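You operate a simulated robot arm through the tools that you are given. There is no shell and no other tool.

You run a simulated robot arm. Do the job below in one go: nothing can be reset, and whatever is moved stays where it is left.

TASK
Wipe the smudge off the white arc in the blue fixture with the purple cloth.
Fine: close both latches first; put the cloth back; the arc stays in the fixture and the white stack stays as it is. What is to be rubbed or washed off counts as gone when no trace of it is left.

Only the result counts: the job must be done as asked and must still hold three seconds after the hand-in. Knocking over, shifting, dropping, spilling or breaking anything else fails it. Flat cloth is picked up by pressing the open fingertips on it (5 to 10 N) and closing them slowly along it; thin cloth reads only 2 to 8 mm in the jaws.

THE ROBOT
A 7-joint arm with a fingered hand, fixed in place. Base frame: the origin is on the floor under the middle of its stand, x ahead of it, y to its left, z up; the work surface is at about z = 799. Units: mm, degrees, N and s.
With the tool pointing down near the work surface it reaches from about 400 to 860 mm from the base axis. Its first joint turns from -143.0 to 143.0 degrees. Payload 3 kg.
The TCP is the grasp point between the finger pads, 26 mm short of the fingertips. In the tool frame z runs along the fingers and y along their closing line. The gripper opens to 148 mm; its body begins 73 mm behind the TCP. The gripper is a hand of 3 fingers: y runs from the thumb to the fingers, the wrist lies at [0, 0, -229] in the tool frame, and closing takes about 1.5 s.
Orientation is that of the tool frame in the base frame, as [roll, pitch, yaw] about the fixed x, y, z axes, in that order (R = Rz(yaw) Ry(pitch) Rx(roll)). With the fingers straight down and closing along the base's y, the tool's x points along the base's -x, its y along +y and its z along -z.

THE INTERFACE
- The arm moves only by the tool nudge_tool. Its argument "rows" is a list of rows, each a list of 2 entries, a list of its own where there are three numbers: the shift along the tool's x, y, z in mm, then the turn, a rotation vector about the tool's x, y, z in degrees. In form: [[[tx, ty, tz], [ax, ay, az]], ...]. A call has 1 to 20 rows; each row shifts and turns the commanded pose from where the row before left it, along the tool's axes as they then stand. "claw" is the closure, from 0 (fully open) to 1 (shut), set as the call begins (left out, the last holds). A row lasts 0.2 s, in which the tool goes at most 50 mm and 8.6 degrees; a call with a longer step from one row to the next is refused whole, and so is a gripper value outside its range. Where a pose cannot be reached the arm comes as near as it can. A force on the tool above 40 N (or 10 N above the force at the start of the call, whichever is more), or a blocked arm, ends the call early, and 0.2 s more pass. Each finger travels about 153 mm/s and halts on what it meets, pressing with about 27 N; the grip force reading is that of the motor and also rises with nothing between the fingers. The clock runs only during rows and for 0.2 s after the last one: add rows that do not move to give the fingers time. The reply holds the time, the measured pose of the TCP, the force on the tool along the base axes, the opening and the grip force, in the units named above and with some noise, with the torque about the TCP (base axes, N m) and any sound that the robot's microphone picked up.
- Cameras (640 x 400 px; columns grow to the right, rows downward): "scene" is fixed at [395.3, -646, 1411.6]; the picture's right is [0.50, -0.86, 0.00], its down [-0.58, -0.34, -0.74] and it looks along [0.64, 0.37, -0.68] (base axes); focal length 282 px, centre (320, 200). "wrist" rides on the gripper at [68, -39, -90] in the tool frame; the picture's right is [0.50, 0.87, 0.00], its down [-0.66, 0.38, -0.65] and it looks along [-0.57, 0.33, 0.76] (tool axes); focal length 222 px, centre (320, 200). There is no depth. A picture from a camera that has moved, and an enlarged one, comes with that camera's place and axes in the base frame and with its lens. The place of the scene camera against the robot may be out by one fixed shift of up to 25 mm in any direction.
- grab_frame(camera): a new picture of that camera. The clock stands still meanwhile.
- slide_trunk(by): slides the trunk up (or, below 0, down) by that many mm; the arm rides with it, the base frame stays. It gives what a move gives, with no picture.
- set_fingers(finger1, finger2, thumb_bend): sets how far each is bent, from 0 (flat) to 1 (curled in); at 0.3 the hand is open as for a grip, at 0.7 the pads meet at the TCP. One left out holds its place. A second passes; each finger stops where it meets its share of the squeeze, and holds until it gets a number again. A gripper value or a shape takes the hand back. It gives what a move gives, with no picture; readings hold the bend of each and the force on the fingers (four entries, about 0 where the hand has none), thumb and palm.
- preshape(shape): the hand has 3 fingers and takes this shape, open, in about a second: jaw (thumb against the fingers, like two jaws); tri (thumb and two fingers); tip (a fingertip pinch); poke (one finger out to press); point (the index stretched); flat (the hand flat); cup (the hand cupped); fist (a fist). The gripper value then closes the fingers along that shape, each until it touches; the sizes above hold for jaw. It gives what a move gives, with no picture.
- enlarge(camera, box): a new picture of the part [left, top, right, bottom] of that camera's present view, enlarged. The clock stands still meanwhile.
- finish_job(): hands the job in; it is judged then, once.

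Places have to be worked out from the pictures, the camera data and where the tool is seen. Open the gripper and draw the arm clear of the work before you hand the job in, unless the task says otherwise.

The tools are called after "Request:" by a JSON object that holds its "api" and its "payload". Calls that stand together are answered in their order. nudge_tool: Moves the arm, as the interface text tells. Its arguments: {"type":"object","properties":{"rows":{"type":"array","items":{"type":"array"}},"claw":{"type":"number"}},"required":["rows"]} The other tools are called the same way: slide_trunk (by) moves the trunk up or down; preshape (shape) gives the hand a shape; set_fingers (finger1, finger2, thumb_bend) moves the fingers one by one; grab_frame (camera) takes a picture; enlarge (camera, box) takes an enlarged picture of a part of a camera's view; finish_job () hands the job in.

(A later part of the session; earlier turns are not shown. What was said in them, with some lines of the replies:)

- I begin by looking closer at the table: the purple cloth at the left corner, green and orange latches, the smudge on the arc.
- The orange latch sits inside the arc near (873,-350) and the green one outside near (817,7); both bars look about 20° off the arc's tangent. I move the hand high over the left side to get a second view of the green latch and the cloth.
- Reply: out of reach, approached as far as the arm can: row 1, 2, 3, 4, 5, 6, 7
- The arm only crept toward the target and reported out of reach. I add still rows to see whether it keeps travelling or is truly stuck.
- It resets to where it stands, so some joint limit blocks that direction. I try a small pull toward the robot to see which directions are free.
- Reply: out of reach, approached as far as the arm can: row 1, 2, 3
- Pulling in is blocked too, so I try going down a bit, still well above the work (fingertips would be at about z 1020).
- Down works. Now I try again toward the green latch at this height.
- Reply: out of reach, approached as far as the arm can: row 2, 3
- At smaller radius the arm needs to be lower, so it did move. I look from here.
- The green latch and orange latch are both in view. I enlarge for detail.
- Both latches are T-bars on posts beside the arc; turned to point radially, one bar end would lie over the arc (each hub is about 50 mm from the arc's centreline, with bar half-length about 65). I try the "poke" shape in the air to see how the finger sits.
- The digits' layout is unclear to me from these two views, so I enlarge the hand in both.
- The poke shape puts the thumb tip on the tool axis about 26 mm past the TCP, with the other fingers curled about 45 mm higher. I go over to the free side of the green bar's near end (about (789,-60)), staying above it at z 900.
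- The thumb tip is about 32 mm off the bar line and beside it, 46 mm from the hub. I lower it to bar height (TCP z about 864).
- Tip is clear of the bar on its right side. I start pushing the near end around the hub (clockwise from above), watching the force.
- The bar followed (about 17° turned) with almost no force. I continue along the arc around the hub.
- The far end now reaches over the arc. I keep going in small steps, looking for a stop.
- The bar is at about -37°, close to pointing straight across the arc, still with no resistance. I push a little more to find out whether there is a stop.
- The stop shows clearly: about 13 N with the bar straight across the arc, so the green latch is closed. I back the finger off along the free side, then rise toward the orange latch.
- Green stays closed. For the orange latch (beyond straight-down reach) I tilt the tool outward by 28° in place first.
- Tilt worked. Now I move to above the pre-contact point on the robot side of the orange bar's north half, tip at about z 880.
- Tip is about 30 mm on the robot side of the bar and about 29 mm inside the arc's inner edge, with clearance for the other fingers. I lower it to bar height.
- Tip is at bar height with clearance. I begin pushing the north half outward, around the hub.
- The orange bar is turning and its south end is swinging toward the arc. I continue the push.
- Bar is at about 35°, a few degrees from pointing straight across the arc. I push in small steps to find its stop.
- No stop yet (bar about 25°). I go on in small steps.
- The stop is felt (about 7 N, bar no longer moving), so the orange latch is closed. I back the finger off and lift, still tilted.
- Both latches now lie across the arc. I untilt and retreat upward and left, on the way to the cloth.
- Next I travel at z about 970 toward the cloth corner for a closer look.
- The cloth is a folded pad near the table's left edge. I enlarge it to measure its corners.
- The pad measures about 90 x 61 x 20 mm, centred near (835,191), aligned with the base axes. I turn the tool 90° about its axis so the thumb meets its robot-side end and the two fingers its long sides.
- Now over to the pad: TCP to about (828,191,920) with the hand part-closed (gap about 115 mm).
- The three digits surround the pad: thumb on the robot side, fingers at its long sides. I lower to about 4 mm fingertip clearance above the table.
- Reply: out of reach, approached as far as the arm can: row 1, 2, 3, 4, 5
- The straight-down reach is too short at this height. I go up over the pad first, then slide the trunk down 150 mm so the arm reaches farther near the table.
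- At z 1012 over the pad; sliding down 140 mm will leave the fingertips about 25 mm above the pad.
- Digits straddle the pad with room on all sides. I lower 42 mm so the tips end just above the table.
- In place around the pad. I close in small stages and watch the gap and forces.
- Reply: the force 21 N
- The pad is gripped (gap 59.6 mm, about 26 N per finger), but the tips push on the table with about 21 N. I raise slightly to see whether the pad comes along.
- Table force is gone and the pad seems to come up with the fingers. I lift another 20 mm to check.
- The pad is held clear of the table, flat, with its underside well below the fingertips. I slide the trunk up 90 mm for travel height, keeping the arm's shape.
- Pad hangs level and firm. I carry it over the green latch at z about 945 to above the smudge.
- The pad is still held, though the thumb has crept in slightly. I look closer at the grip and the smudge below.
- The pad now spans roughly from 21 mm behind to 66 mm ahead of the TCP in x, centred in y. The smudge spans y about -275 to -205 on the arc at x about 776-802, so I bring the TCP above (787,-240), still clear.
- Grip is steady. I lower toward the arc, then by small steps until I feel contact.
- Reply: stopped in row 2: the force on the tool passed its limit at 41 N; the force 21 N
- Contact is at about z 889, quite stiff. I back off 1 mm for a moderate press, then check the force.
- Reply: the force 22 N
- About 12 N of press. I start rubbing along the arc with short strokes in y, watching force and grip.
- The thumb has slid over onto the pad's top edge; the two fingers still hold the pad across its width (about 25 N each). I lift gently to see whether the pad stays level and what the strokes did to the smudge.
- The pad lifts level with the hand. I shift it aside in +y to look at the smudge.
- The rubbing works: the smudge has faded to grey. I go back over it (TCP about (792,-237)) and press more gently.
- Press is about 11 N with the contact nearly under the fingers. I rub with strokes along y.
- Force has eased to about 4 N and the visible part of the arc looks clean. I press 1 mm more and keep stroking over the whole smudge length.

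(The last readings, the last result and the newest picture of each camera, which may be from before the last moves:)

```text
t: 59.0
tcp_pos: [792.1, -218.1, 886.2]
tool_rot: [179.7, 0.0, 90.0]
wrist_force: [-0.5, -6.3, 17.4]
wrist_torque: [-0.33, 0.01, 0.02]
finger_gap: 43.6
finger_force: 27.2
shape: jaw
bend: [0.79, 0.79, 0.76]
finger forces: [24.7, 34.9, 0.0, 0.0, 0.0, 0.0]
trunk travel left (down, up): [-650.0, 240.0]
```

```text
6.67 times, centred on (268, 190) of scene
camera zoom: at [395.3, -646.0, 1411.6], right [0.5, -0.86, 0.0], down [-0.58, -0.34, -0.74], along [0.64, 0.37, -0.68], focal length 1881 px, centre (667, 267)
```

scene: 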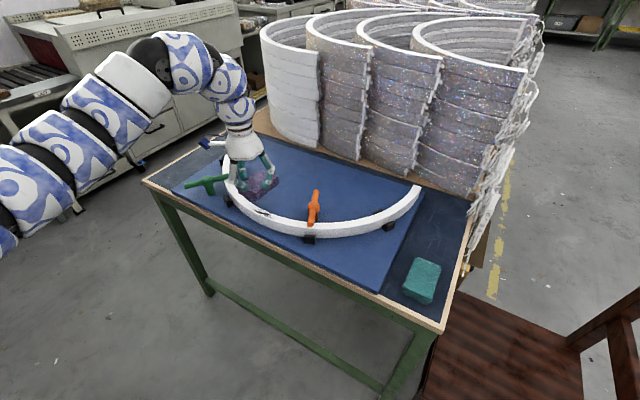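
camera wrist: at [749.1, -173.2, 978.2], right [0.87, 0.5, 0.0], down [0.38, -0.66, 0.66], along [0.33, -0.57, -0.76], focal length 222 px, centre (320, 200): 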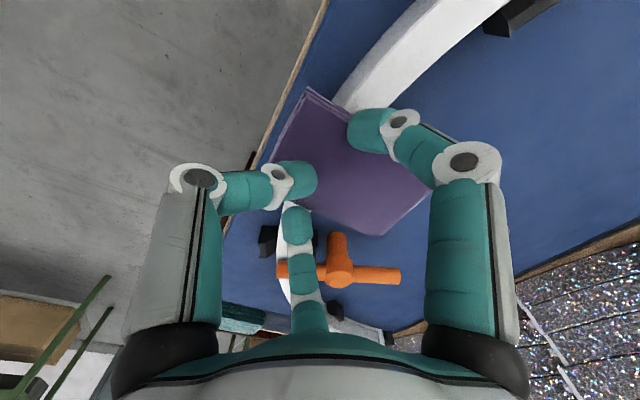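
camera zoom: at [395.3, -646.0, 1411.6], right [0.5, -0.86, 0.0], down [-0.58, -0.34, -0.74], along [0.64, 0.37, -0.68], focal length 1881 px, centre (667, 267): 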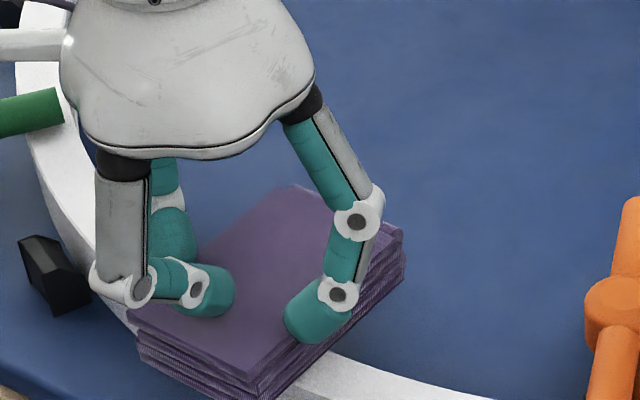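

Rubbing is steady (17 N press, 6 N drag) and the grip holds. I make two more full strokes, then look.

Request:
{"api": "nudge_tool", "payload": {"rows": [[[-6, 0, 0], [0, 0, 0]], [[-6, 0, 0], [0, 0, 0]], [[-6, 0, 0], [0, 0, 0]], [[-6, 0, 0], [0, 0, 0]], [[-6, 0, 0], [0, 0, 0]], [[-6, 0, 0], [0, 0, 0]], [[-6, 0, 0], [0, 0, 0]], [[-6, 0, 0], [0, 0, 0]], [[-6, 0, 0], [0, 0, 0]], [[-6, 0, 0], [0, 0, 0]], [[0, 3, 0], [0, 0, 0]], [[6, 0, 0], [0, 0, 0]], [[6, 0, 0], [0, 0, 0]], [[6, 0, 0], [0, 0, 0]], [[6, 0, 0], [0, 0, 0]], [[6, 0, 0], [0, 0, 0]], [[6, 0, 0], [0, 0, 0]], [[6, 0, 0], [0, 0, 0]], [[6, 0, 0], [0, 0, 0]], [[6, 0, 0], [0, 0, 0]]]}}

Request:
{"api": "nudge_tool", "payload": {"rows": [[[6, 0, 0], [0, 0, 0]], [[6, 0, 0], [0, 0, 0]], [[-6, -3, 0], [0, 0, 0]], [[-6, 0, 0], [0, 0, 0]], [[-6, 0, 0], [0, 0, 0]], [[-6, 0, 0], [0, 0, 0]], [[-6, 0, 0], [0, 0, 0]], [[-6, 0, 0], [0, 0, 0]], [[-6, 0, 0], [0, 0, 0]], [[-6, 0, 0], [0, 0, 0]], [[-6, 0, 0], [0, 0, 0]], [[-6, 0, 0], [0, 0, 0]], [[6, 0, 0], [0, 0, 0]], [[6, 0, 0], [0, 0, 0]], [[6, 0, 0], [0, 0, 0]], [[6, 0, 0], [0, 0, 0]], [[6, 0, 0], [0, 0, 0]], [[6, 0, 0], [0, 0, 0]], [[6, 0, 0], [0, 0, 0]], [[6, 0, 0], [0, 0, 0]]]}}

Request:
{"api": "enlarge", "payload": {"camera": "scene", "box": [220, 160, 316, 220]}}

```text
t: 63.2
tcp_pos: [795.7, -222.9, 885.6]
tool_rot: [179.7, -0.1, 90.1]
wrist_force: [-0.2, -5.1, 19.6]
wrist_torque: [-0.37, 0.04, -0.03]
finger_gap: 43.5
finger_force: 26.8
shape: jaw
bend: [0.79, 0.78, 0.76]
finger forces: [25.4, 36.2, 0.1, 0.1, 0.0, 0.0]
trunk travel left (down, up): [-650.0, 240.0]
```

```text
t: 67.5
tcp_pos: [792.2, -224.9, 885.0]
tool_rot: [179.8, 0.0, 89.9]
wrist_force: [1.4, -6.3, 19.0]
wrist_torque: [-0.28, -0.01, -0.01]
finger_gap: 44.0
finger_force: 26.9
shape: jaw
bend: [0.79, 0.78, 0.76]
finger forces: [26.9, 33.8, 0.0, 0.0, 0.1, 0.1]
trunk travel left (down, up): [-650.0, 240.0]
```

```text
6.67 times, centred on (268, 190) of scene
camera zoom: at [395.3, -646.0, 1411.6], right [0.5, -0.86, 0.0], down [-0.58, -0.34, -0.74], along [0.64, 0.37, -0.68], focal length 1881 px, centre (667, 267)
```

zoom: 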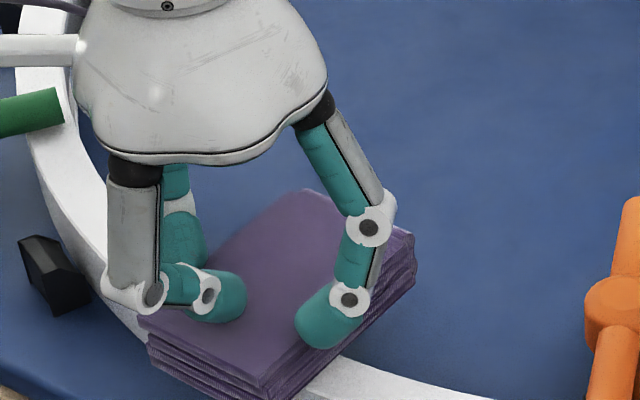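

Now I lift and shift the pad aside to inspect the arc.

Request:
{"api": "nudge_tool", "payload": {"rows": [[[0, 0, -4], [0, 0, 0]], [[0, 0, -6], [0, 0, 0]], [[0, 0, -6], [0, 0, 0]], [[18, 1, -2], [0, 0, 0]], [[18, 1, 0], [0, 0, 0]], [[18, 1, 0], [0, 0, 0]]]}}

Request:
{"api": "enlarge", "payload": {"camera": "scene", "box": [240, 185, 320, 235]}}

Request:
{"api": "enlarge", "payload": {"camera": "scene", "box": [200, 130, 320, 230]}}

```text
t: 68.8
tcp_pos: [795.4, -170.2, 901.4]
tool_rot: [179.8, 0.0, 90.0]
wrist_force: [0.0, 0.8, -1.2]
wrist_torque: [-0.02, -0.03, 0.02]
finger_gap: 43.5
finger_force: 27.1
shape: jaw
bend: [0.78, 0.78, 0.76]
finger forces: [24.7, 24.6, 0.0, 0.0, 0.0, 0.0]
trunk travel left (down, up): [-650.0, 240.0]
```

```text
8.00 times, centred on (280, 210) of scene
camera zoom: at [395.3, -646.0, 1411.6], right [0.5, -0.86, 0.0], down [-0.58, -0.34, -0.74], along [0.64, 0.37, -0.68], focal length 2258 px, centre (640, 120)
```

zoom: 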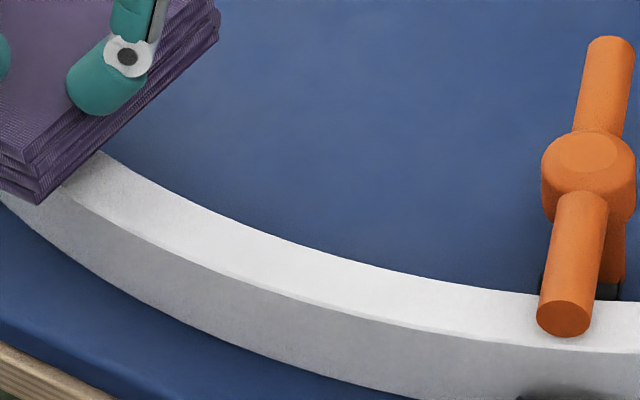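

```text
4.00 times, centred on (260, 180) of scene
camera zoom: at [395.3, -646.0, 1411.6], right [0.5, -0.86, 0.0], down [-0.58, -0.34, -0.74], along [0.64, 0.37, -0.68], focal length 1129 px, centre (560, 280)
```

zoom: 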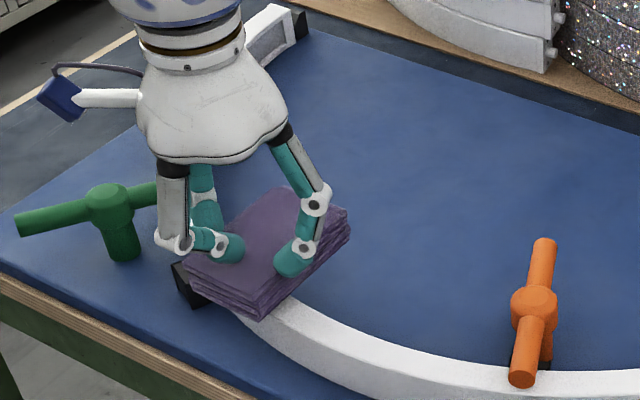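

The smudge area looks clean from here. I carry the pad further off toward its home and then inspect the arc again fully uncovered.

Request:
{"api": "nudge_tool", "payload": {"rows": [[[15, 8, -9], [0, 0, 0]], [[18, 8, -9], [0, 0, 0]], [[18, 8, -9], [0, 0, 0]], [[18, 8, -9], [0, 0, 0]], [[20, 8, -6], [0, 0, 0]], [[23.3, 0.3, 0], [0, 0, 0]], [[23.3, 0.3, 0], [0, 0, 0]], [[23.3, 0.3, 0], [0, 0, 0]], [[23.3, 0.3, 0], [0, 0, 0]], [[23.3, 0.3, 0], [0, 0, 0]], [[23.3, 0.3, 0], [0, 0, 0]]]}}

Request:
{"api": "enlarge", "payload": {"camera": "scene", "box": [230, 185, 310, 235]}}

Request:
{"api": "grab_frame", "payload": {"camera": "wrist"}}

Request:
{"api": "enlarge", "payload": {"camera": "scene", "box": [130, 90, 290, 190]}}

```text
t: 71.2
tcp_pos: [838.8, 61.3, 945.6]
tool_rot: [179.8, 0.1, 89.9]
wrist_force: [0.1, 0.3, -1.0]
wrist_torque: [0.02, 0.01, 0.0]
finger_gap: 43.3
finger_force: 26.4
shape: jaw
bend: [0.78, 0.78, 0.76]
finger forces: [24.0, 23.8, 0.0, 0.0, 0.0, 0.0]
trunk travel left (down, up): [-650.0, 240.0]
```

```text
8.00 times, centred on (270, 210) of scene
camera zoom: at [395.3, -646.0, 1411.6], right [0.5, -0.86, 0.0], down [-0.58, -0.34, -0.74], along [0.64, 0.37, -0.68], focal length 2258 px, centre (720, 120)
```

zoom: 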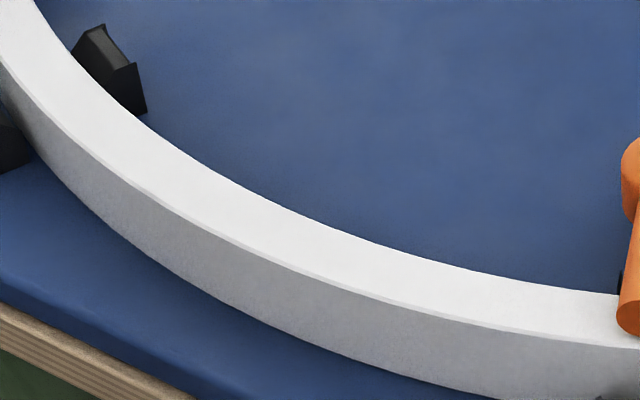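

```text
taken
camera wrist: at [798.9, 128.4, 1035.5], right [0.87, 0.5, 0.0], down [0.37, -0.66, 0.66], along [0.33, -0.57, -0.76], focal length 222 px, centre (320, 200)
```

wrist: 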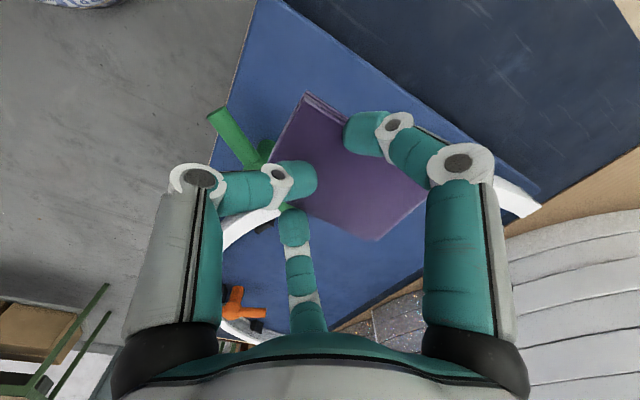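

```text
4.00 times, centred on (210, 140) of scene
camera zoom: at [395.3, -646.0, 1411.6], right [0.5, -0.86, 0.0], down [-0.58, -0.34, -0.74], along [0.64, 0.37, -0.68], focal length 1129 px, centre (760, 440)
```

zoom: 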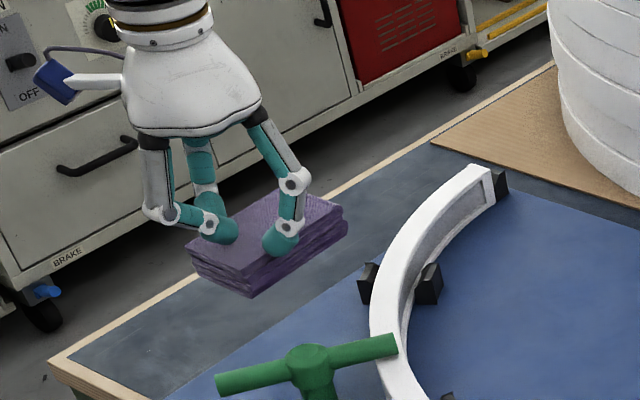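

The arc's top looks white everywhere. I check at higher zoom for faint remains before putting the pad down.

Request:
{"api": "enlarge", "payload": {"camera": "scene", "box": [245, 198, 285, 223]}}

Request:
{"api": "enlarge", "payload": {"camera": "scene", "box": [225, 175, 265, 215]}}

```text
16.00 times, centred on (265, 210) of scene
camera zoom: at [395.3, -646.0, 1411.6], right [0.5, -0.86, 0.0], down [-0.58, -0.34, -0.74], along [0.64, 0.37, -0.68], focal length 4515 px, centre (1200, 32)
```

zoom: 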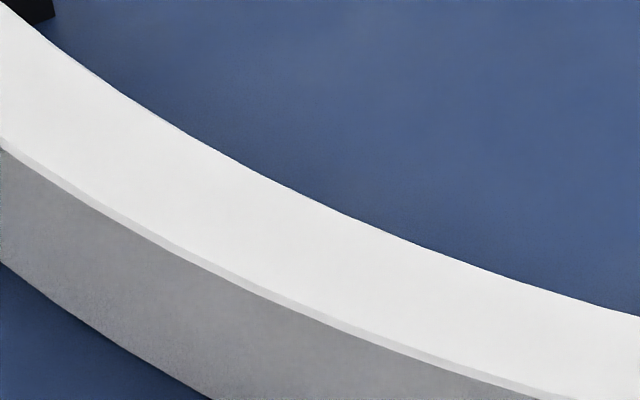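

```text
10.00 times, centred on (245, 195) of scene
camera zoom: at [395.3, -646.0, 1411.6], right [0.5, -0.86, 0.0], down [-0.58, -0.34, -0.74], along [0.64, 0.37, -0.68], focal length 2822 px, centre (1070, 250)
```

zoom: 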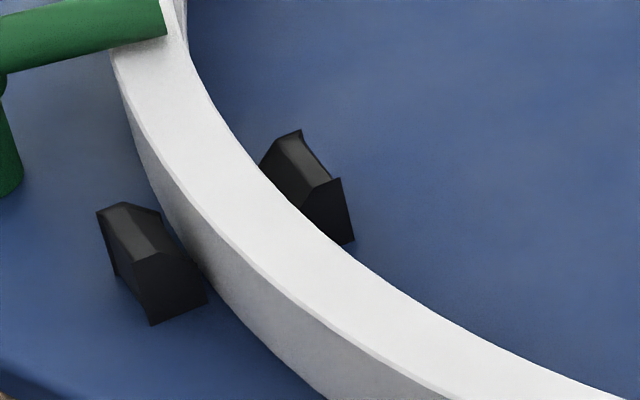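

No trace is left. Before placing the pad I measure how it sits in the hand.

Request:
{"api": "enlarge", "payload": {"camera": "wrist", "box": [220, 70, 460, 260]}}

Request:
{"api": "enlarge", "payload": {"camera": "scene", "box": [165, 120, 229, 170]}}

```text
2.11 times, centred on (340, 165) of wrist
camera zoom: at [798.9, 128.4, 1035.5], right [0.87, 0.5, 0.0], down [0.37, -0.66, 0.66], along [0.33, -0.57, -0.76], focal length 468 px, centre (278, 274)
```

zoom: 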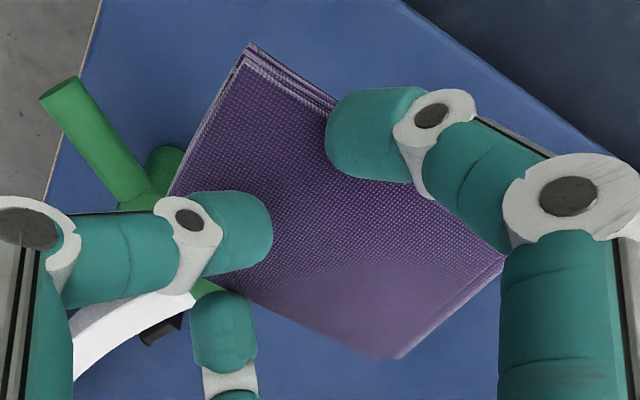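

```text
8.00 times, centred on (197, 145) of scene
camera zoom: at [395.3, -646.0, 1411.6], right [0.5, -0.86, 0.0], down [-0.58, -0.34, -0.74], along [0.64, 0.37, -0.68], focal length 2258 px, centre (1304, 640)
```

zoom: 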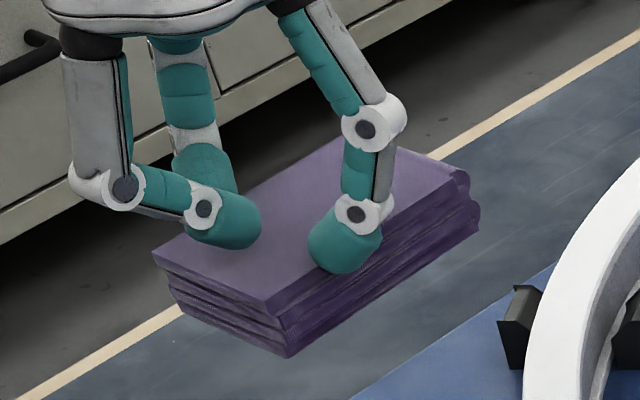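

The pad sits about 18 mm ahead of the TCP in x, roughly centred in y and still aligned. To put its centre back at (835.5,191) I move the TCP to about (817.5,189), then lower the trunk 70 mm for reach.

Request:
{"api": "nudge_tool", "payload": {"rows": [[[21.3, -3.5, 0], [0, 0, 0]], [[21.3, -3.5, 0], [0, 0, 0]], [[21.3, -3.5, 0], [0, 0, 0]], [[21.3, -3.5, 0], [0, 0, 0]], [[21.3, -3.5, 0], [0, 0, 0]], [[21.2, -3.5, 0], [0, 0, 0]]]}}

Request:
{"api": "slide_trunk", "payload": {"by": -70}}

Request:
{"api": "enlarge", "payload": {"camera": "scene", "box": [130, 130, 226, 190]}}

Request:
{"api": "enlarge", "payload": {"camera": "wrist", "box": [220, 40, 460, 260]}}

```text
t: 72.7
tcp_pos: [815.0, 187.4, 946.0]
tool_rot: [179.9, 0.0, 89.9]
wrist_force: [0.2, -0.3, -0.2]
wrist_torque: [-0.01, -0.03, -0.01]
finger_gap: 43.4
finger_force: 27.3
shape: jaw
bend: [0.78, 0.78, 0.76]
finger forces: [23.9, 23.7, 0.0, 0.0, 0.1, 0.0]
trunk travel left (down, up): [-650.0, 240.0]
```

```text
t: 73.7
tcp_pos: [816.7, 187.7, 876.1]
tool_rot: [179.8, 0.0, 90.0]
wrist_force: [-0.2, -0.2, 0.1]
wrist_torque: [-0.02, -0.03, 0.01]
finger_gap: 43.3
finger_force: 26.6
shape: jaw
bend: [0.78, 0.78, 0.76]
finger forces: [23.9, 23.8, 0.0, 0.0, 0.0, 0.0]
trunk travel left (down, up): [-580.0, 310.0]
```

```text
6.67 times, centred on (178, 160) of scene
camera zoom: at [395.3, -646.0, 1411.6], right [0.5, -0.86, 0.0], down [-0.58, -0.34, -0.74], along [0.64, 0.37, -0.68], focal length 1881 px, centre (1267, 467)
```

zoom: 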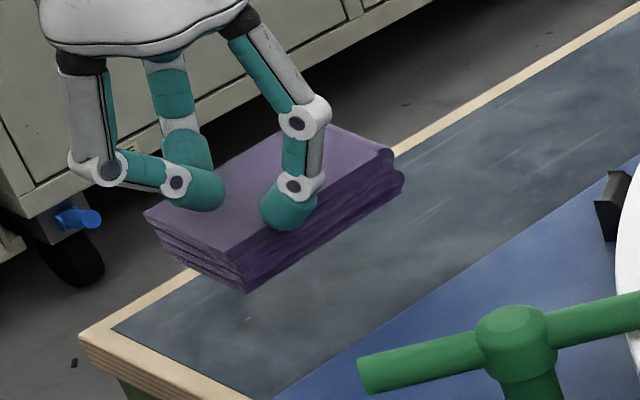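

```text
1.82 times, centred on (340, 150) of wrist
camera zoom: at [776.1, 255.5, 966.6], right [0.87, 0.5, 0.0], down [0.38, -0.66, 0.66], along [0.33, -0.57, -0.76], focal length 404 px, centre (284, 291)
```

zoom: 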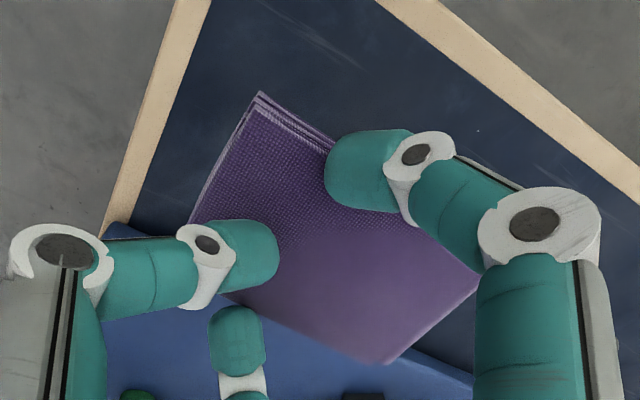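

Projected to table height, the pad will land within about 3 mm of its original outline. I lower it, adjusting 2 mm in y, and then feel for the table.

Request:
{"api": "nudge_tool", "payload": {"rows": [[[-1, 0, 8], [0, 0, 0]], [[-1, 0, 8], [0, 0, 0]], [[0, 0, 7], [0, 0, 0]], [[0, 0, 5], [0, 0, 0]]]}}

Request:
{"api": "nudge_tool", "payload": {"rows": [[[0, 0, 1], [0, 0, 0]], [[0, 0, 1], [0, 0, 0]], [[0, 0, 1], [0, 0, 0]]]}}

Request:
{"api": "nudge_tool", "payload": {"rows": [[[0, 0, 1], [0, 0, 0]], [[0, 0, 1], [0, 0, 0]]]}}

Request:
{"api": "enlarge", "payload": {"camera": "scene", "box": [130, 130, 226, 190]}}

```text
t: 74.7
tcp_pos: [815.9, 184.6, 847.9]
tool_rot: [179.7, 0.0, 89.9]
wrist_force: [0.3, -0.2, -0.8]
wrist_torque: [-0.04, 0.0, -0.01]
finger_gap: 43.2
finger_force: 26.9
shape: jaw
bend: [0.78, 0.78, 0.76]
finger forces: [23.8, 23.6, 0.0, 0.0, 0.1, 0.1]
trunk travel left (down, up): [-580.0, 310.0]
```

```text
t: 75.5
tcp_pos: [814.8, 185.6, 844.6]
tool_rot: [179.8, 0.1, 90.0]
wrist_force: [0.3, 0.5, 0.1]
wrist_torque: [-0.01, 0.01, -0.01]
finger_gap: 43.2
finger_force: 26.9
shape: jaw
bend: [0.78, 0.78, 0.76]
finger forces: [23.9, 23.7, 0.1, 0.0, 0.0, 0.0]
trunk travel left (down, up): [-580.0, 310.0]
```

```text
t: 76.1
tcp_pos: [816.6, 186.0, 842.7]
tool_rot: [179.8, 0.0, 90.1]
wrist_force: [-0.5, 0.2, -0.8]
wrist_torque: [-0.02, -0.02, 0.01]
finger_gap: 43.0
finger_force: 26.7
shape: jaw
bend: [0.78, 0.78, 0.76]
finger forces: [23.8, 23.6, 0.0, 0.0, 0.0, 0.0]
trunk travel left (down, up): [-580.0, 310.0]
```

```text
6.67 times, centred on (178, 160) of scene
camera zoom: at [395.3, -646.0, 1411.6], right [0.5, -0.86, 0.0], down [-0.58, -0.34, -0.74], along [0.64, 0.37, -0.68], focal length 1881 px, centre (1267, 467)
```

zoom: 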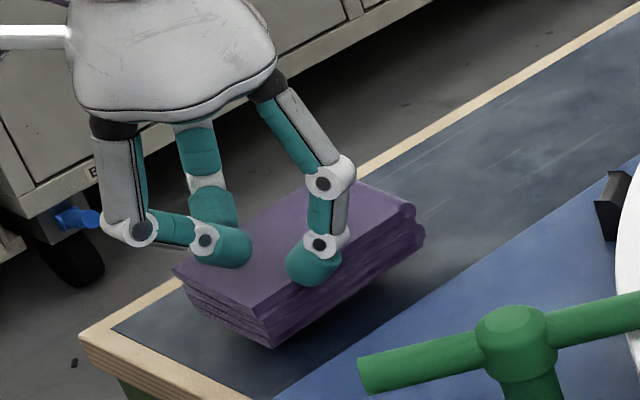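

Still hanging just above the table. I continue in 1 mm steps.

Request:
{"api": "nudge_tool", "payload": {"rows": [[[0, 0, 1], [0, 0, 0]], [[0, 0, 1], [0, 0, 0]]]}}

Request:
{"api": "nudge_tool", "payload": {"rows": [[[0, 0, 1], [0, 0, 0]], [[0, 0, 1], [0, 0, 0]]]}}

```text
t: 76.7
tcp_pos: [816.1, 185.4, 841.3]
tool_rot: [179.9, 0.0, 90.0]
wrist_force: [-0.7, 0.5, -0.3]
wrist_torque: [0.01, 0.04, 0.0]
finger_gap: 43.1
finger_force: 27.5
shape: jaw
bend: [0.78, 0.78, 0.76]
finger forces: [23.7, 23.6, 0.0, 0.0, 0.0, 0.1]
trunk travel left (down, up): [-580.0, 310.0]
```

```text
t: 77.3
tcp_pos: [816.4, 186.8, 838.6]
tool_rot: [179.8, 0.0, 90.0]
wrist_force: [0.5, -0.3, -0.2]
wrist_torque: [-0.02, 0.0, 0.02]
finger_gap: 43.4
finger_force: 27.6
shape: jaw
bend: [0.78, 0.78, 0.76]
finger forces: [23.6, 23.5, 0.1, 0.0, 0.1, 0.0]
trunk travel left (down, up): [-580.0, 310.0]
```

Request:
{"api": "nudge_tool", "payload": {"rows": [[[0, 0, 1], [0, 0, 0]], [[0, 0, 1], [0, 0, 0]]]}}

Request:
{"api": "enlarge", "payload": {"camera": "scene", "box": [130, 130, 226, 190]}}

```text
t: 77.9
tcp_pos: [816.4, 185.3, 836.3]
tool_rot: [179.6, 0.1, 89.9]
wrist_force: [0.4, -0.6, -0.5]
wrist_torque: [-0.02, 0.0, 0.01]
finger_gap: 43.3
finger_force: 27.0
shape: jaw
bend: [0.78, 0.78, 0.76]
finger forces: [23.8, 23.4, 0.0, 0.0, 0.0, 0.0]
trunk travel left (down, up): [-580.0, 310.0]
```

```text
6.67 times, centred on (178, 160) of scene
camera zoom: at [395.3, -646.0, 1411.6], right [0.5, -0.86, 0.0], down [-0.58, -0.34, -0.74], along [0.64, 0.37, -0.68], focal length 1881 px, centre (1267, 467)
```

zoom: 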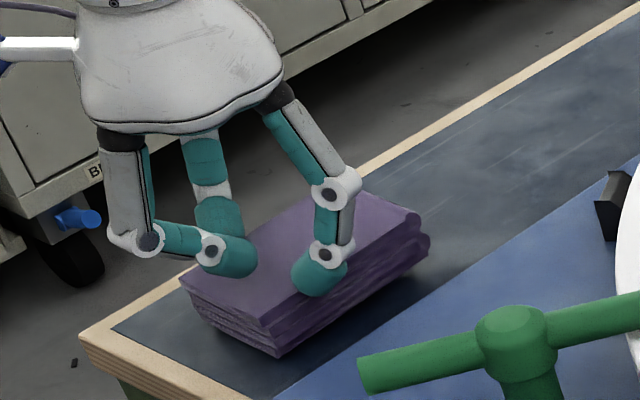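

Its outline is now almost where it was at the start. I go on in 1 mm steps until I feel the table.

Request:
{"api": "nudge_tool", "payload": {"rows": [[[0, 0, 1], [0, 0, 0]], [[0, 0, 0.5], [0, 0, 0]]]}}

Request:
{"api": "nudge_tool", "payload": {"rows": [[[0, 0, 1], [0, 0, 0]], [[0, 0, 0.5], [0, 0, 0]]]}}

```text
t: 78.5
tcp_pos: [815.6, 184.5, 834.5]
tool_rot: [179.9, 0.0, 90.0]
wrist_force: [-0.4, 0.5, -0.1]
wrist_torque: [0.04, 0.03, 0.0]
finger_gap: 43.4
finger_force: 27.1
shape: jaw
bend: [0.78, 0.78, 0.76]
finger forces: [23.7, 23.5, 0.1, 0.0, 0.0, 0.0]
trunk travel left (down, up): [-580.0, 310.0]
```

```text
t: 79.1
tcp_pos: [816.0, 185.2, 834.1]
tool_rot: [179.8, 0.0, 90.0]
wrist_force: [0.8, 0.4, -0.8]
wrist_torque: [-0.02, 0.06, 0.02]
finger_gap: 43.4
finger_force: 27.4
shape: jaw
bend: [0.78, 0.78, 0.76]
finger forces: [23.7, 23.5, 0.1, 0.1, 0.0, 0.1]
trunk travel left (down, up): [-580.0, 310.0]
```

Request:
{"api": "nudge_tool", "payload": {"rows": [[[0, 0, 1], [0, 0, 0]]]}}

Request:
{"api": "nudge_tool", "payload": {"rows": [[[0, 0, 1], [0, 0, 0]]]}}

Request:
{"api": "enlarge", "payload": {"camera": "scene", "box": [150, 150, 214, 190]}}

```text
t: 79.5
tcp_pos: [816.3, 185.3, 832.1]
tool_rot: [179.8, -0.1, 90.0]
wrist_force: [-0.1, 0.3, -0.7]
wrist_torque: [-0.03, 0.03, 0.02]
finger_gap: 43.5
finger_force: 27.3
shape: jaw
bend: [0.78, 0.78, 0.76]
finger forces: [23.7, 23.5, 0.0, 0.1, 0.0, 0.0]
trunk travel left (down, up): [-580.0, 310.0]
```

```text
t: 79.9
tcp_pos: [815.6, 185.6, 832.1]
tool_rot: [179.8, -0.1, 90.1]
wrist_force: [0.0, 0.4, 0.0]
wrist_torque: [-0.01, 0.04, 0.01]
finger_gap: 43.2
finger_force: 27.1
shape: jaw
bend: [0.78, 0.78, 0.76]
finger forces: [24.2, 23.8, 0.0, 0.0, 0.0, 0.0]
trunk travel left (down, up): [-580.0, 310.0]
```

```text
10.00 times, centred on (182, 170) of scene
camera zoom: at [395.3, -646.0, 1411.6], right [0.5, -0.86, 0.0], down [-0.58, -0.34, -0.74], along [0.64, 0.37, -0.68], focal length 2822 px, centre (1700, 500)
```

zoom: 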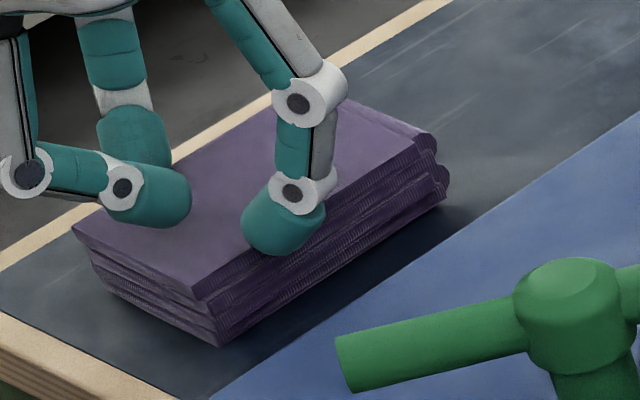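

The pad is at the table now, but its near corners sit about 3-4 mm toward -x/-y of the original outline. I raise 2 mm, correct by (+3,+4) mm and set it down again.

Request:
{"api": "nudge_tool", "payload": {"rows": [[[0, 0, -2], [0, 0, 0]], [[4, 3, 0], [0, 0, 0]], [[0, 0, 1], [0, 0, 0]], [[0, 0, 1], [0, 0, 0]]]}}

Request:
{"api": "enlarge", "payload": {"camera": "scene", "box": [140, 145, 220, 195]}}

```text
t: 80.9
tcp_pos: [819.0, 190.2, 831.9]
tool_rot: [179.9, 0.0, 90.0]
wrist_force: [0.1, 0.5, -0.1]
wrist_torque: [0.01, 0.03, -0.03]
finger_gap: 43.3
finger_force: 26.9
shape: jaw
bend: [0.78, 0.78, 0.76]
finger forces: [24.1, 23.6, 0.0, 0.0, 0.0, 0.0]
trunk travel left (down, up): [-580.0, 310.0]
```

```text
8.00 times, centred on (180, 170) of scene
camera zoom: at [395.3, -646.0, 1411.6], right [0.5, -0.86, 0.0], down [-0.58, -0.34, -0.74], along [0.64, 0.37, -0.68], focal length 2258 px, centre (1440, 440)
```

zoom: 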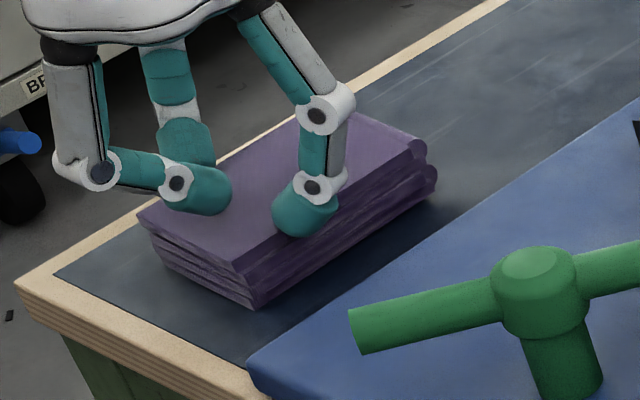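

The outline now matches the original within about 2 mm. I lower by 1 mm more to make sure it rests before releasing.

Request:
{"api": "nudge_tool", "payload": {"rows": [[[0, 0, 1], [0, 0, 0]]]}}

Request:
{"api": "nudge_tool", "payload": {"rows": [[[0, 0, 1], [0, 0, 0]]]}}

```text
t: 81.3
tcp_pos: [818.7, 189.6, 832.0]
tool_rot: [179.8, 0.0, 90.0]
wrist_force: [0.6, -0.2, 0.9]
wrist_torque: [0.07, 0.02, 0.01]
finger_gap: 43.0
finger_force: 27.2
shape: jaw
bend: [0.78, 0.78, 0.76]
finger forces: [24.8, 24.0, 0.0, 0.0, 0.0, 0.1]
trunk travel left (down, up): [-580.0, 310.0]
```

```text
t: 81.7
tcp_pos: [818.8, 189.6, 831.6]
tool_rot: [179.8, 0.1, 90.0]
wrist_force: [1.9, -0.3, 4.2]
wrist_torque: [0.13, -0.02, -0.02]
finger_gap: 43.2
finger_force: 27.8
shape: jaw
bend: [0.78, 0.78, 0.76]
finger forces: [25.7, 24.3, 0.1, 0.0, 0.0, 0.1]
trunk travel left (down, up): [-580.0, 310.0]
```

The pad now rests on the table (about 4 N). The thumb lies over its top, so I open only the two side fingers first and keep the thumb where it is.

Request:
{"api": "set_fingers", "payload": {"finger1": 0.5, "finger2": 0.5}}

Request:
{"api": "enlarge", "payload": {"camera": "scene", "box": [140, 145, 220, 195]}}

Request:
{"api": "grab_frame", "payload": {"camera": "wrist"}}

```text
t: 82.2
tcp_pos: [819.4, 191.2, 830.3]
tool_rot: [179.7, -0.2, 90.2]
wrist_force: [-0.1, -0.1, 0.1]
wrist_torque: [-0.02, 0.01, -0.03]
finger_gap: 39.0
finger_force: 0.9
shape: fingers
bend: [0.5, 0.5, 0.76]
finger forces: [0.8, 0.8, 0.1, 0.0, 0.1, 0.0]
trunk travel left (down, up): [-580.0, 310.0]
stopped: the force on the tool passed its limit at 43 N (the readings are from after the stop); the commanded pose is now the measured one
```

```text
8.00 times, centred on (180, 170) of scene
camera zoom: at [395.3, -646.0, 1411.6], right [0.5, -0.86, 0.0], down [-0.58, -0.34, -0.74], along [0.64, 0.37, -0.68], focal length 2258 px, centre (1440, 440)
```

zoom: 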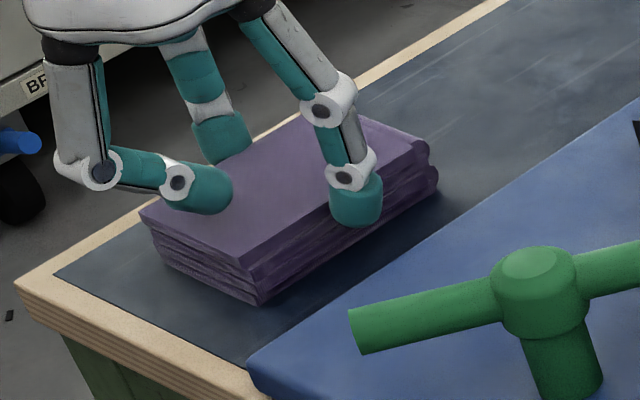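

```text
taken
camera wrist: at [780.1, 258.9, 921.8], right [0.87, 0.5, 0.01], down [0.38, -0.66, 0.65], along [0.33, -0.56, -0.76], focal length 222 px, centre (320, 200)
```

wrist: 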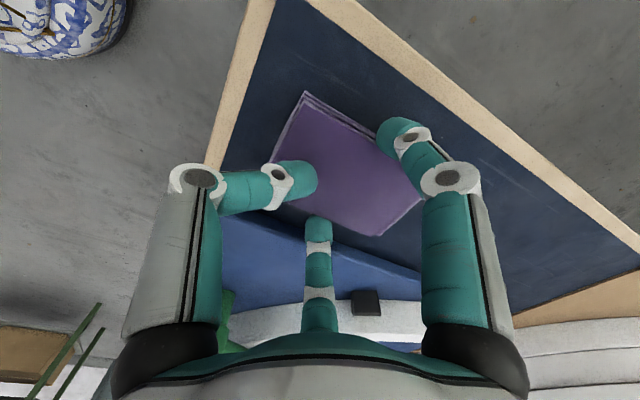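

The side fingers have let go (under 1 N) and the pad lies where it should. I rise 4 mm, then open the fingers further.

Request:
{"api": "nudge_tool", "payload": {"rows": [[[0, 0, -2], [0, 0, 0]], [[0, 0, -2], [0, 0, 0]]]}}

Request:
{"api": "set_fingers", "payload": {"finger1": 0.3, "finger2": 0.3}}

Request:
{"api": "enlarge", "payload": {"camera": "scene", "box": [140, 145, 220, 195]}}

```text
t: 82.8
tcp_pos: [819.1, 191.5, 835.8]
tool_rot: [179.7, -0.1, 90.2]
wrist_force: [-0.2, 0.1, 0.4]
wrist_torque: [0.01, 0.0, 0.01]
finger_gap: 39.0
finger_force: 0.8
shape: fingers
bend: [0.49, 0.49, 0.76]
finger forces: [0.7, 0.7, 0.0, 0.0, 0.0, 0.0]
trunk travel left (down, up): [-580.0, 310.0]
```

```text
t: 83.8
tcp_pos: [819.2, 191.6, 835.6]
tool_rot: [179.7, -0.2, 90.0]
wrist_force: [0.5, -0.2, -0.2]
wrist_torque: [-0.02, 0.0, -0.01]
finger_gap: 72.9
finger_force: 0.0
shape: fingers
bend: [0.3, 0.3, 0.76]
finger forces: [0.0, 0.0, 0.0, 0.0, 0.0, 0.0]
trunk travel left (down, up): [-580.0, 310.0]
```

```text
8.00 times, centred on (180, 170) of scene
camera zoom: at [395.3, -646.0, 1411.6], right [0.5, -0.86, 0.0], down [-0.58, -0.34, -0.74], along [0.64, 0.37, -0.68], focal length 2258 px, centre (1440, 440)
```

zoom: 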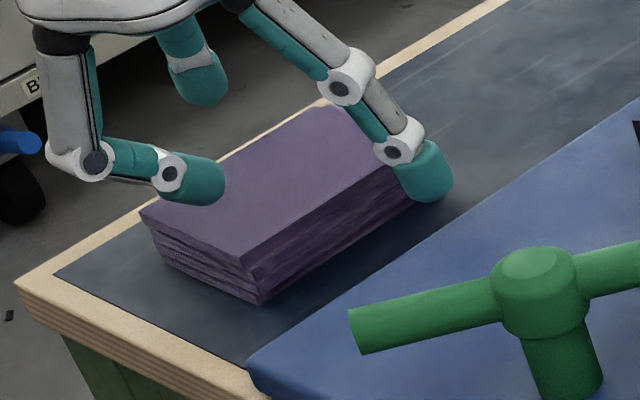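

Fully released. I rise straight up, clear of the pad.

Request:
{"api": "nudge_tool", "payload": {"rows": [[[0, 0, -8], [0, 0, 0]], [[0, 0, -12], [0, 0, 0]], [[0, 0, -15], [0, 0, 0]], [[0, 0, -15], [0, 0, 0]]]}}

Request:
{"api": "enlarge", "payload": {"camera": "scene", "box": [140, 145, 220, 195]}}

Request:
{"api": "grab_frame", "payload": {"camera": "wrist"}}

```text
t: 84.8
tcp_pos: [818.1, 191.2, 885.9]
tool_rot: [179.7, -0.2, 90.1]
wrist_force: [0.5, 0.0, 0.4]
wrist_torque: [-0.03, -0.02, 0.01]
finger_gap: 73.1
finger_force: 0.0
shape: fingers
bend: [0.3, 0.3, 0.76]
finger forces: [0.0, 0.0, 0.0, 0.1, 0.1, 0.0]
trunk travel left (down, up): [-580.0, 310.0]
```

```text
8.00 times, centred on (180, 170) of scene
camera zoom: at [395.3, -646.0, 1411.6], right [0.5, -0.86, 0.0], down [-0.58, -0.34, -0.74], along [0.64, 0.37, -0.68], focal length 2258 px, centre (1440, 440)
```

zoom: 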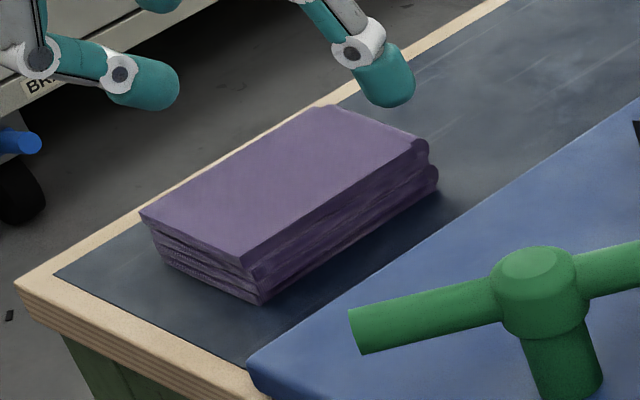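

```text
taken
camera wrist: at [777.1, 258.4, 976.5], right [0.87, 0.5, 0.01], down [0.38, -0.66, 0.65], along [0.33, -0.56, -0.76], focal length 222 px, centre (320, 200)
```

wrist: 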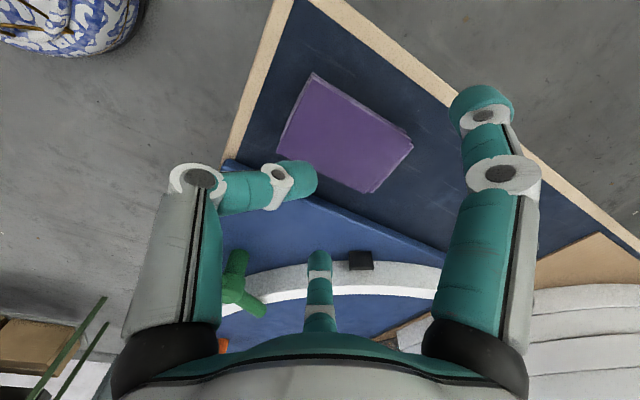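

The pad lies back within a few mm of its original outline. I open the hand fully and raise the trunk back up to draw clear.

Request:
{"api": "preshape", "payload": {"shape": "jaw"}}

Request:
{"api": "slide_trunk", "payload": {"by": 120}}

Request:
{"api": "grab_frame", "payload": {"camera": "scene"}}

Request:
{"api": "enlarge", "payload": {"camera": "scene", "box": [140, 140, 300, 240]}}

Request:
{"api": "enlarge", "payload": {"camera": "scene", "box": [240, 160, 400, 260]}}

```text
t: 85.7
tcp_pos: [817.3, 191.9, 886.2]
tool_rot: [179.7, -0.2, 90.2]
wrist_force: [0.1, -0.2, 0.8]
wrist_torque: [0.0, -0.01, 0.02]
finger_gap: 147.6
finger_force: 0.0
shape: jaw
bend: [0.3, 0.3, 0.3]
finger forces: [0.0, 0.0, 0.0, 0.1, 0.1, 0.1]
trunk travel left (down, up): [-580.0, 310.0]
```

```text
t: 87.2
tcp_pos: [817.7, 190.9, 1005.2]
tool_rot: [179.6, 0.0, 90.1]
wrist_force: [0.0, -0.4, 0.0]
wrist_torque: [0.02, 0.0, -0.02]
finger_gap: 148.1
finger_force: 0.0
shape: jaw
bend: [0.3, 0.3, 0.3]
finger forces: [0.1, 0.1, 0.0, 0.0, 0.0, 0.1]
trunk travel left (down, up): [-700.0, 190.0]
```

```text
taken
```

scene: 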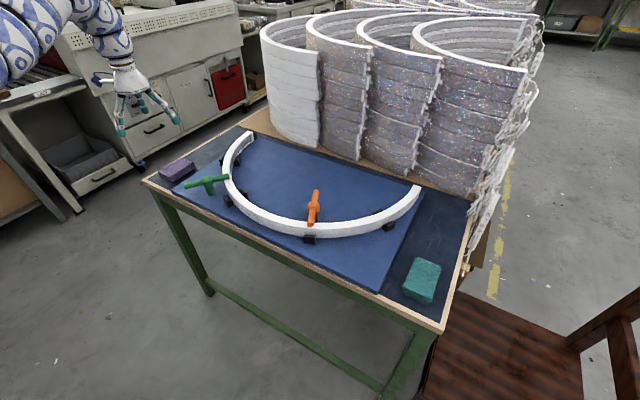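

```text
4.00 times, centred on (220, 190) of scene
camera zoom: at [395.3, -646.0, 1411.6], right [0.5, -0.86, 0.0], down [-0.58, -0.34, -0.74], along [0.64, 0.37, -0.68], focal length 1129 px, centre (720, 240)
```

zoom: 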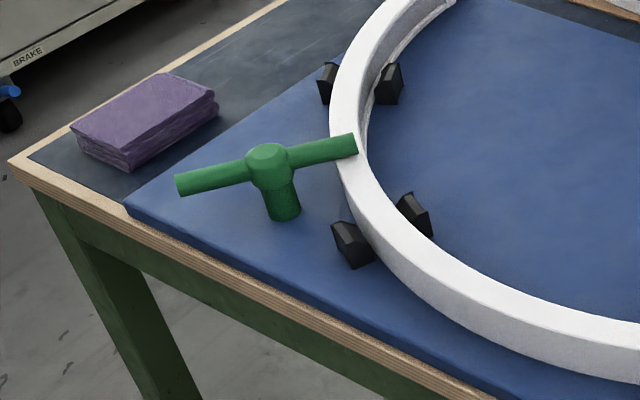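

```text
4.00 times, centred on (320, 210) of scene
camera zoom: at [395.3, -646.0, 1411.6], right [0.5, -0.86, 0.0], down [-0.58, -0.34, -0.74], along [0.64, 0.37, -0.68], focal length 1129 px, centre (320, 160)
```

zoom: 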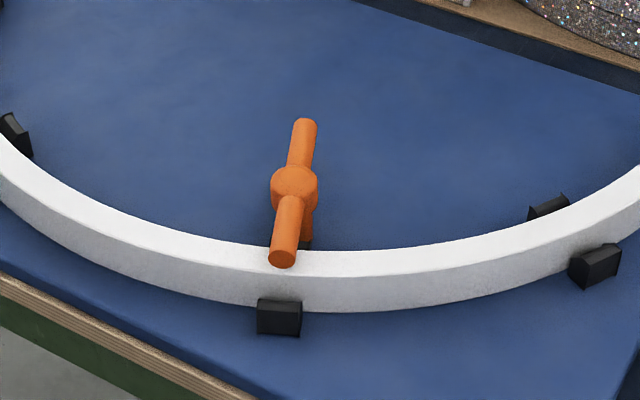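

Arc clean, both bars across the arc at their stops, cloth back in place, stack untouched. I raise the trunk further so the arm is well clear before handing in.

Request:
{"api": "slide_trunk", "payload": {"by": 150}}

Request:
{"api": "grab_frame", "payload": {"camera": "scene"}}

Request:
{"api": "enlarge", "payload": {"camera": "scene", "box": [225, 180, 325, 242]}}

```text
t: 88.9
tcp_pos: [816.9, 190.5, 1155.0]
tool_rot: [179.6, -0.1, 90.1]
wrist_force: [0.2, 1.3, 0.0]
wrist_torque: [-0.06, 0.0, 0.0]
finger_gap: 147.8
finger_force: 0.1
shape: jaw
bend: [0.3, 0.3, 0.3]
finger forces: [0.0, 0.1, 0.1, 0.1, 0.1, 0.0]
trunk travel left (down, up): [-850.0, 40.0]
```

```text
taken
```

scene: 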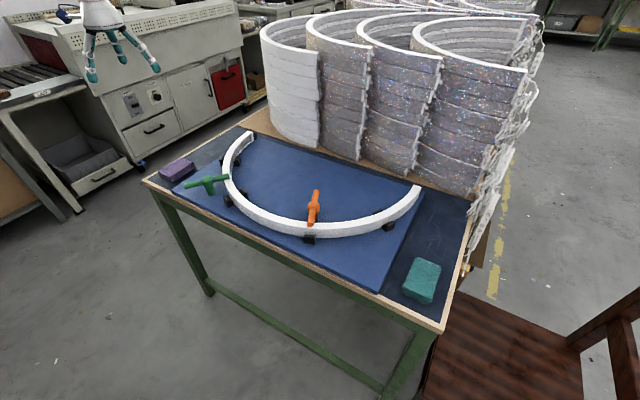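

```text
6.40 times, centred on (275, 211) of scene
camera zoom: at [395.3, -646.0, 1411.6], right [0.5, -0.86, 0.0], down [-0.58, -0.34, -0.74], along [0.64, 0.37, -0.68], focal length 1806 px, centre (608, 130)
```

zoom: 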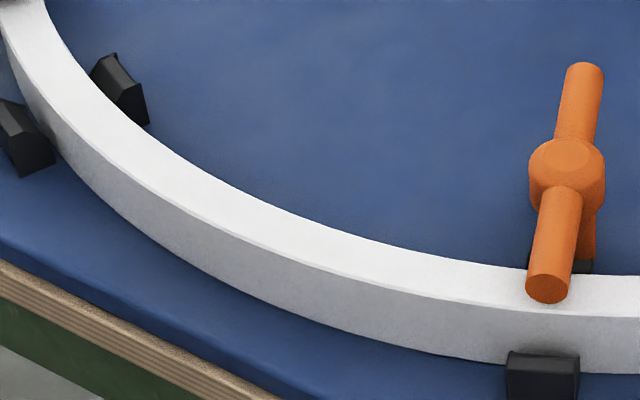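

The last pictures show the arc clean in its fixture, both latches closed, the purple cloth back, and the arm high and open. I hand the job in.

Request:
{"api": "finish_job", "payload": {}}

```text
The job is handed in.
```

I wiped the smudge off the white arc and handed the job in. Zoomed pictures taken afterwards show no trace of it.

- **Latches:** I closed both first. Each bar turned about 70° to its stop and now lies across the arc.
- **Cloth:** The purple cloth is back where it lay, within about 4 mm of its original outline. It slipped a little in the hand during the first strokes, but it stayed held and was never dropped.
- **Forces:** Two brief force peaks tripped the 40 N limit: 41 N while first pressing the cloth on the arc, and 43 N while opening the fingers to release the cloth. Neither left anything visible.
- **The rest:** In the last pictures the arc is still in the fixture and the white stack is unchanged. The arm is raised clear with the hand open.
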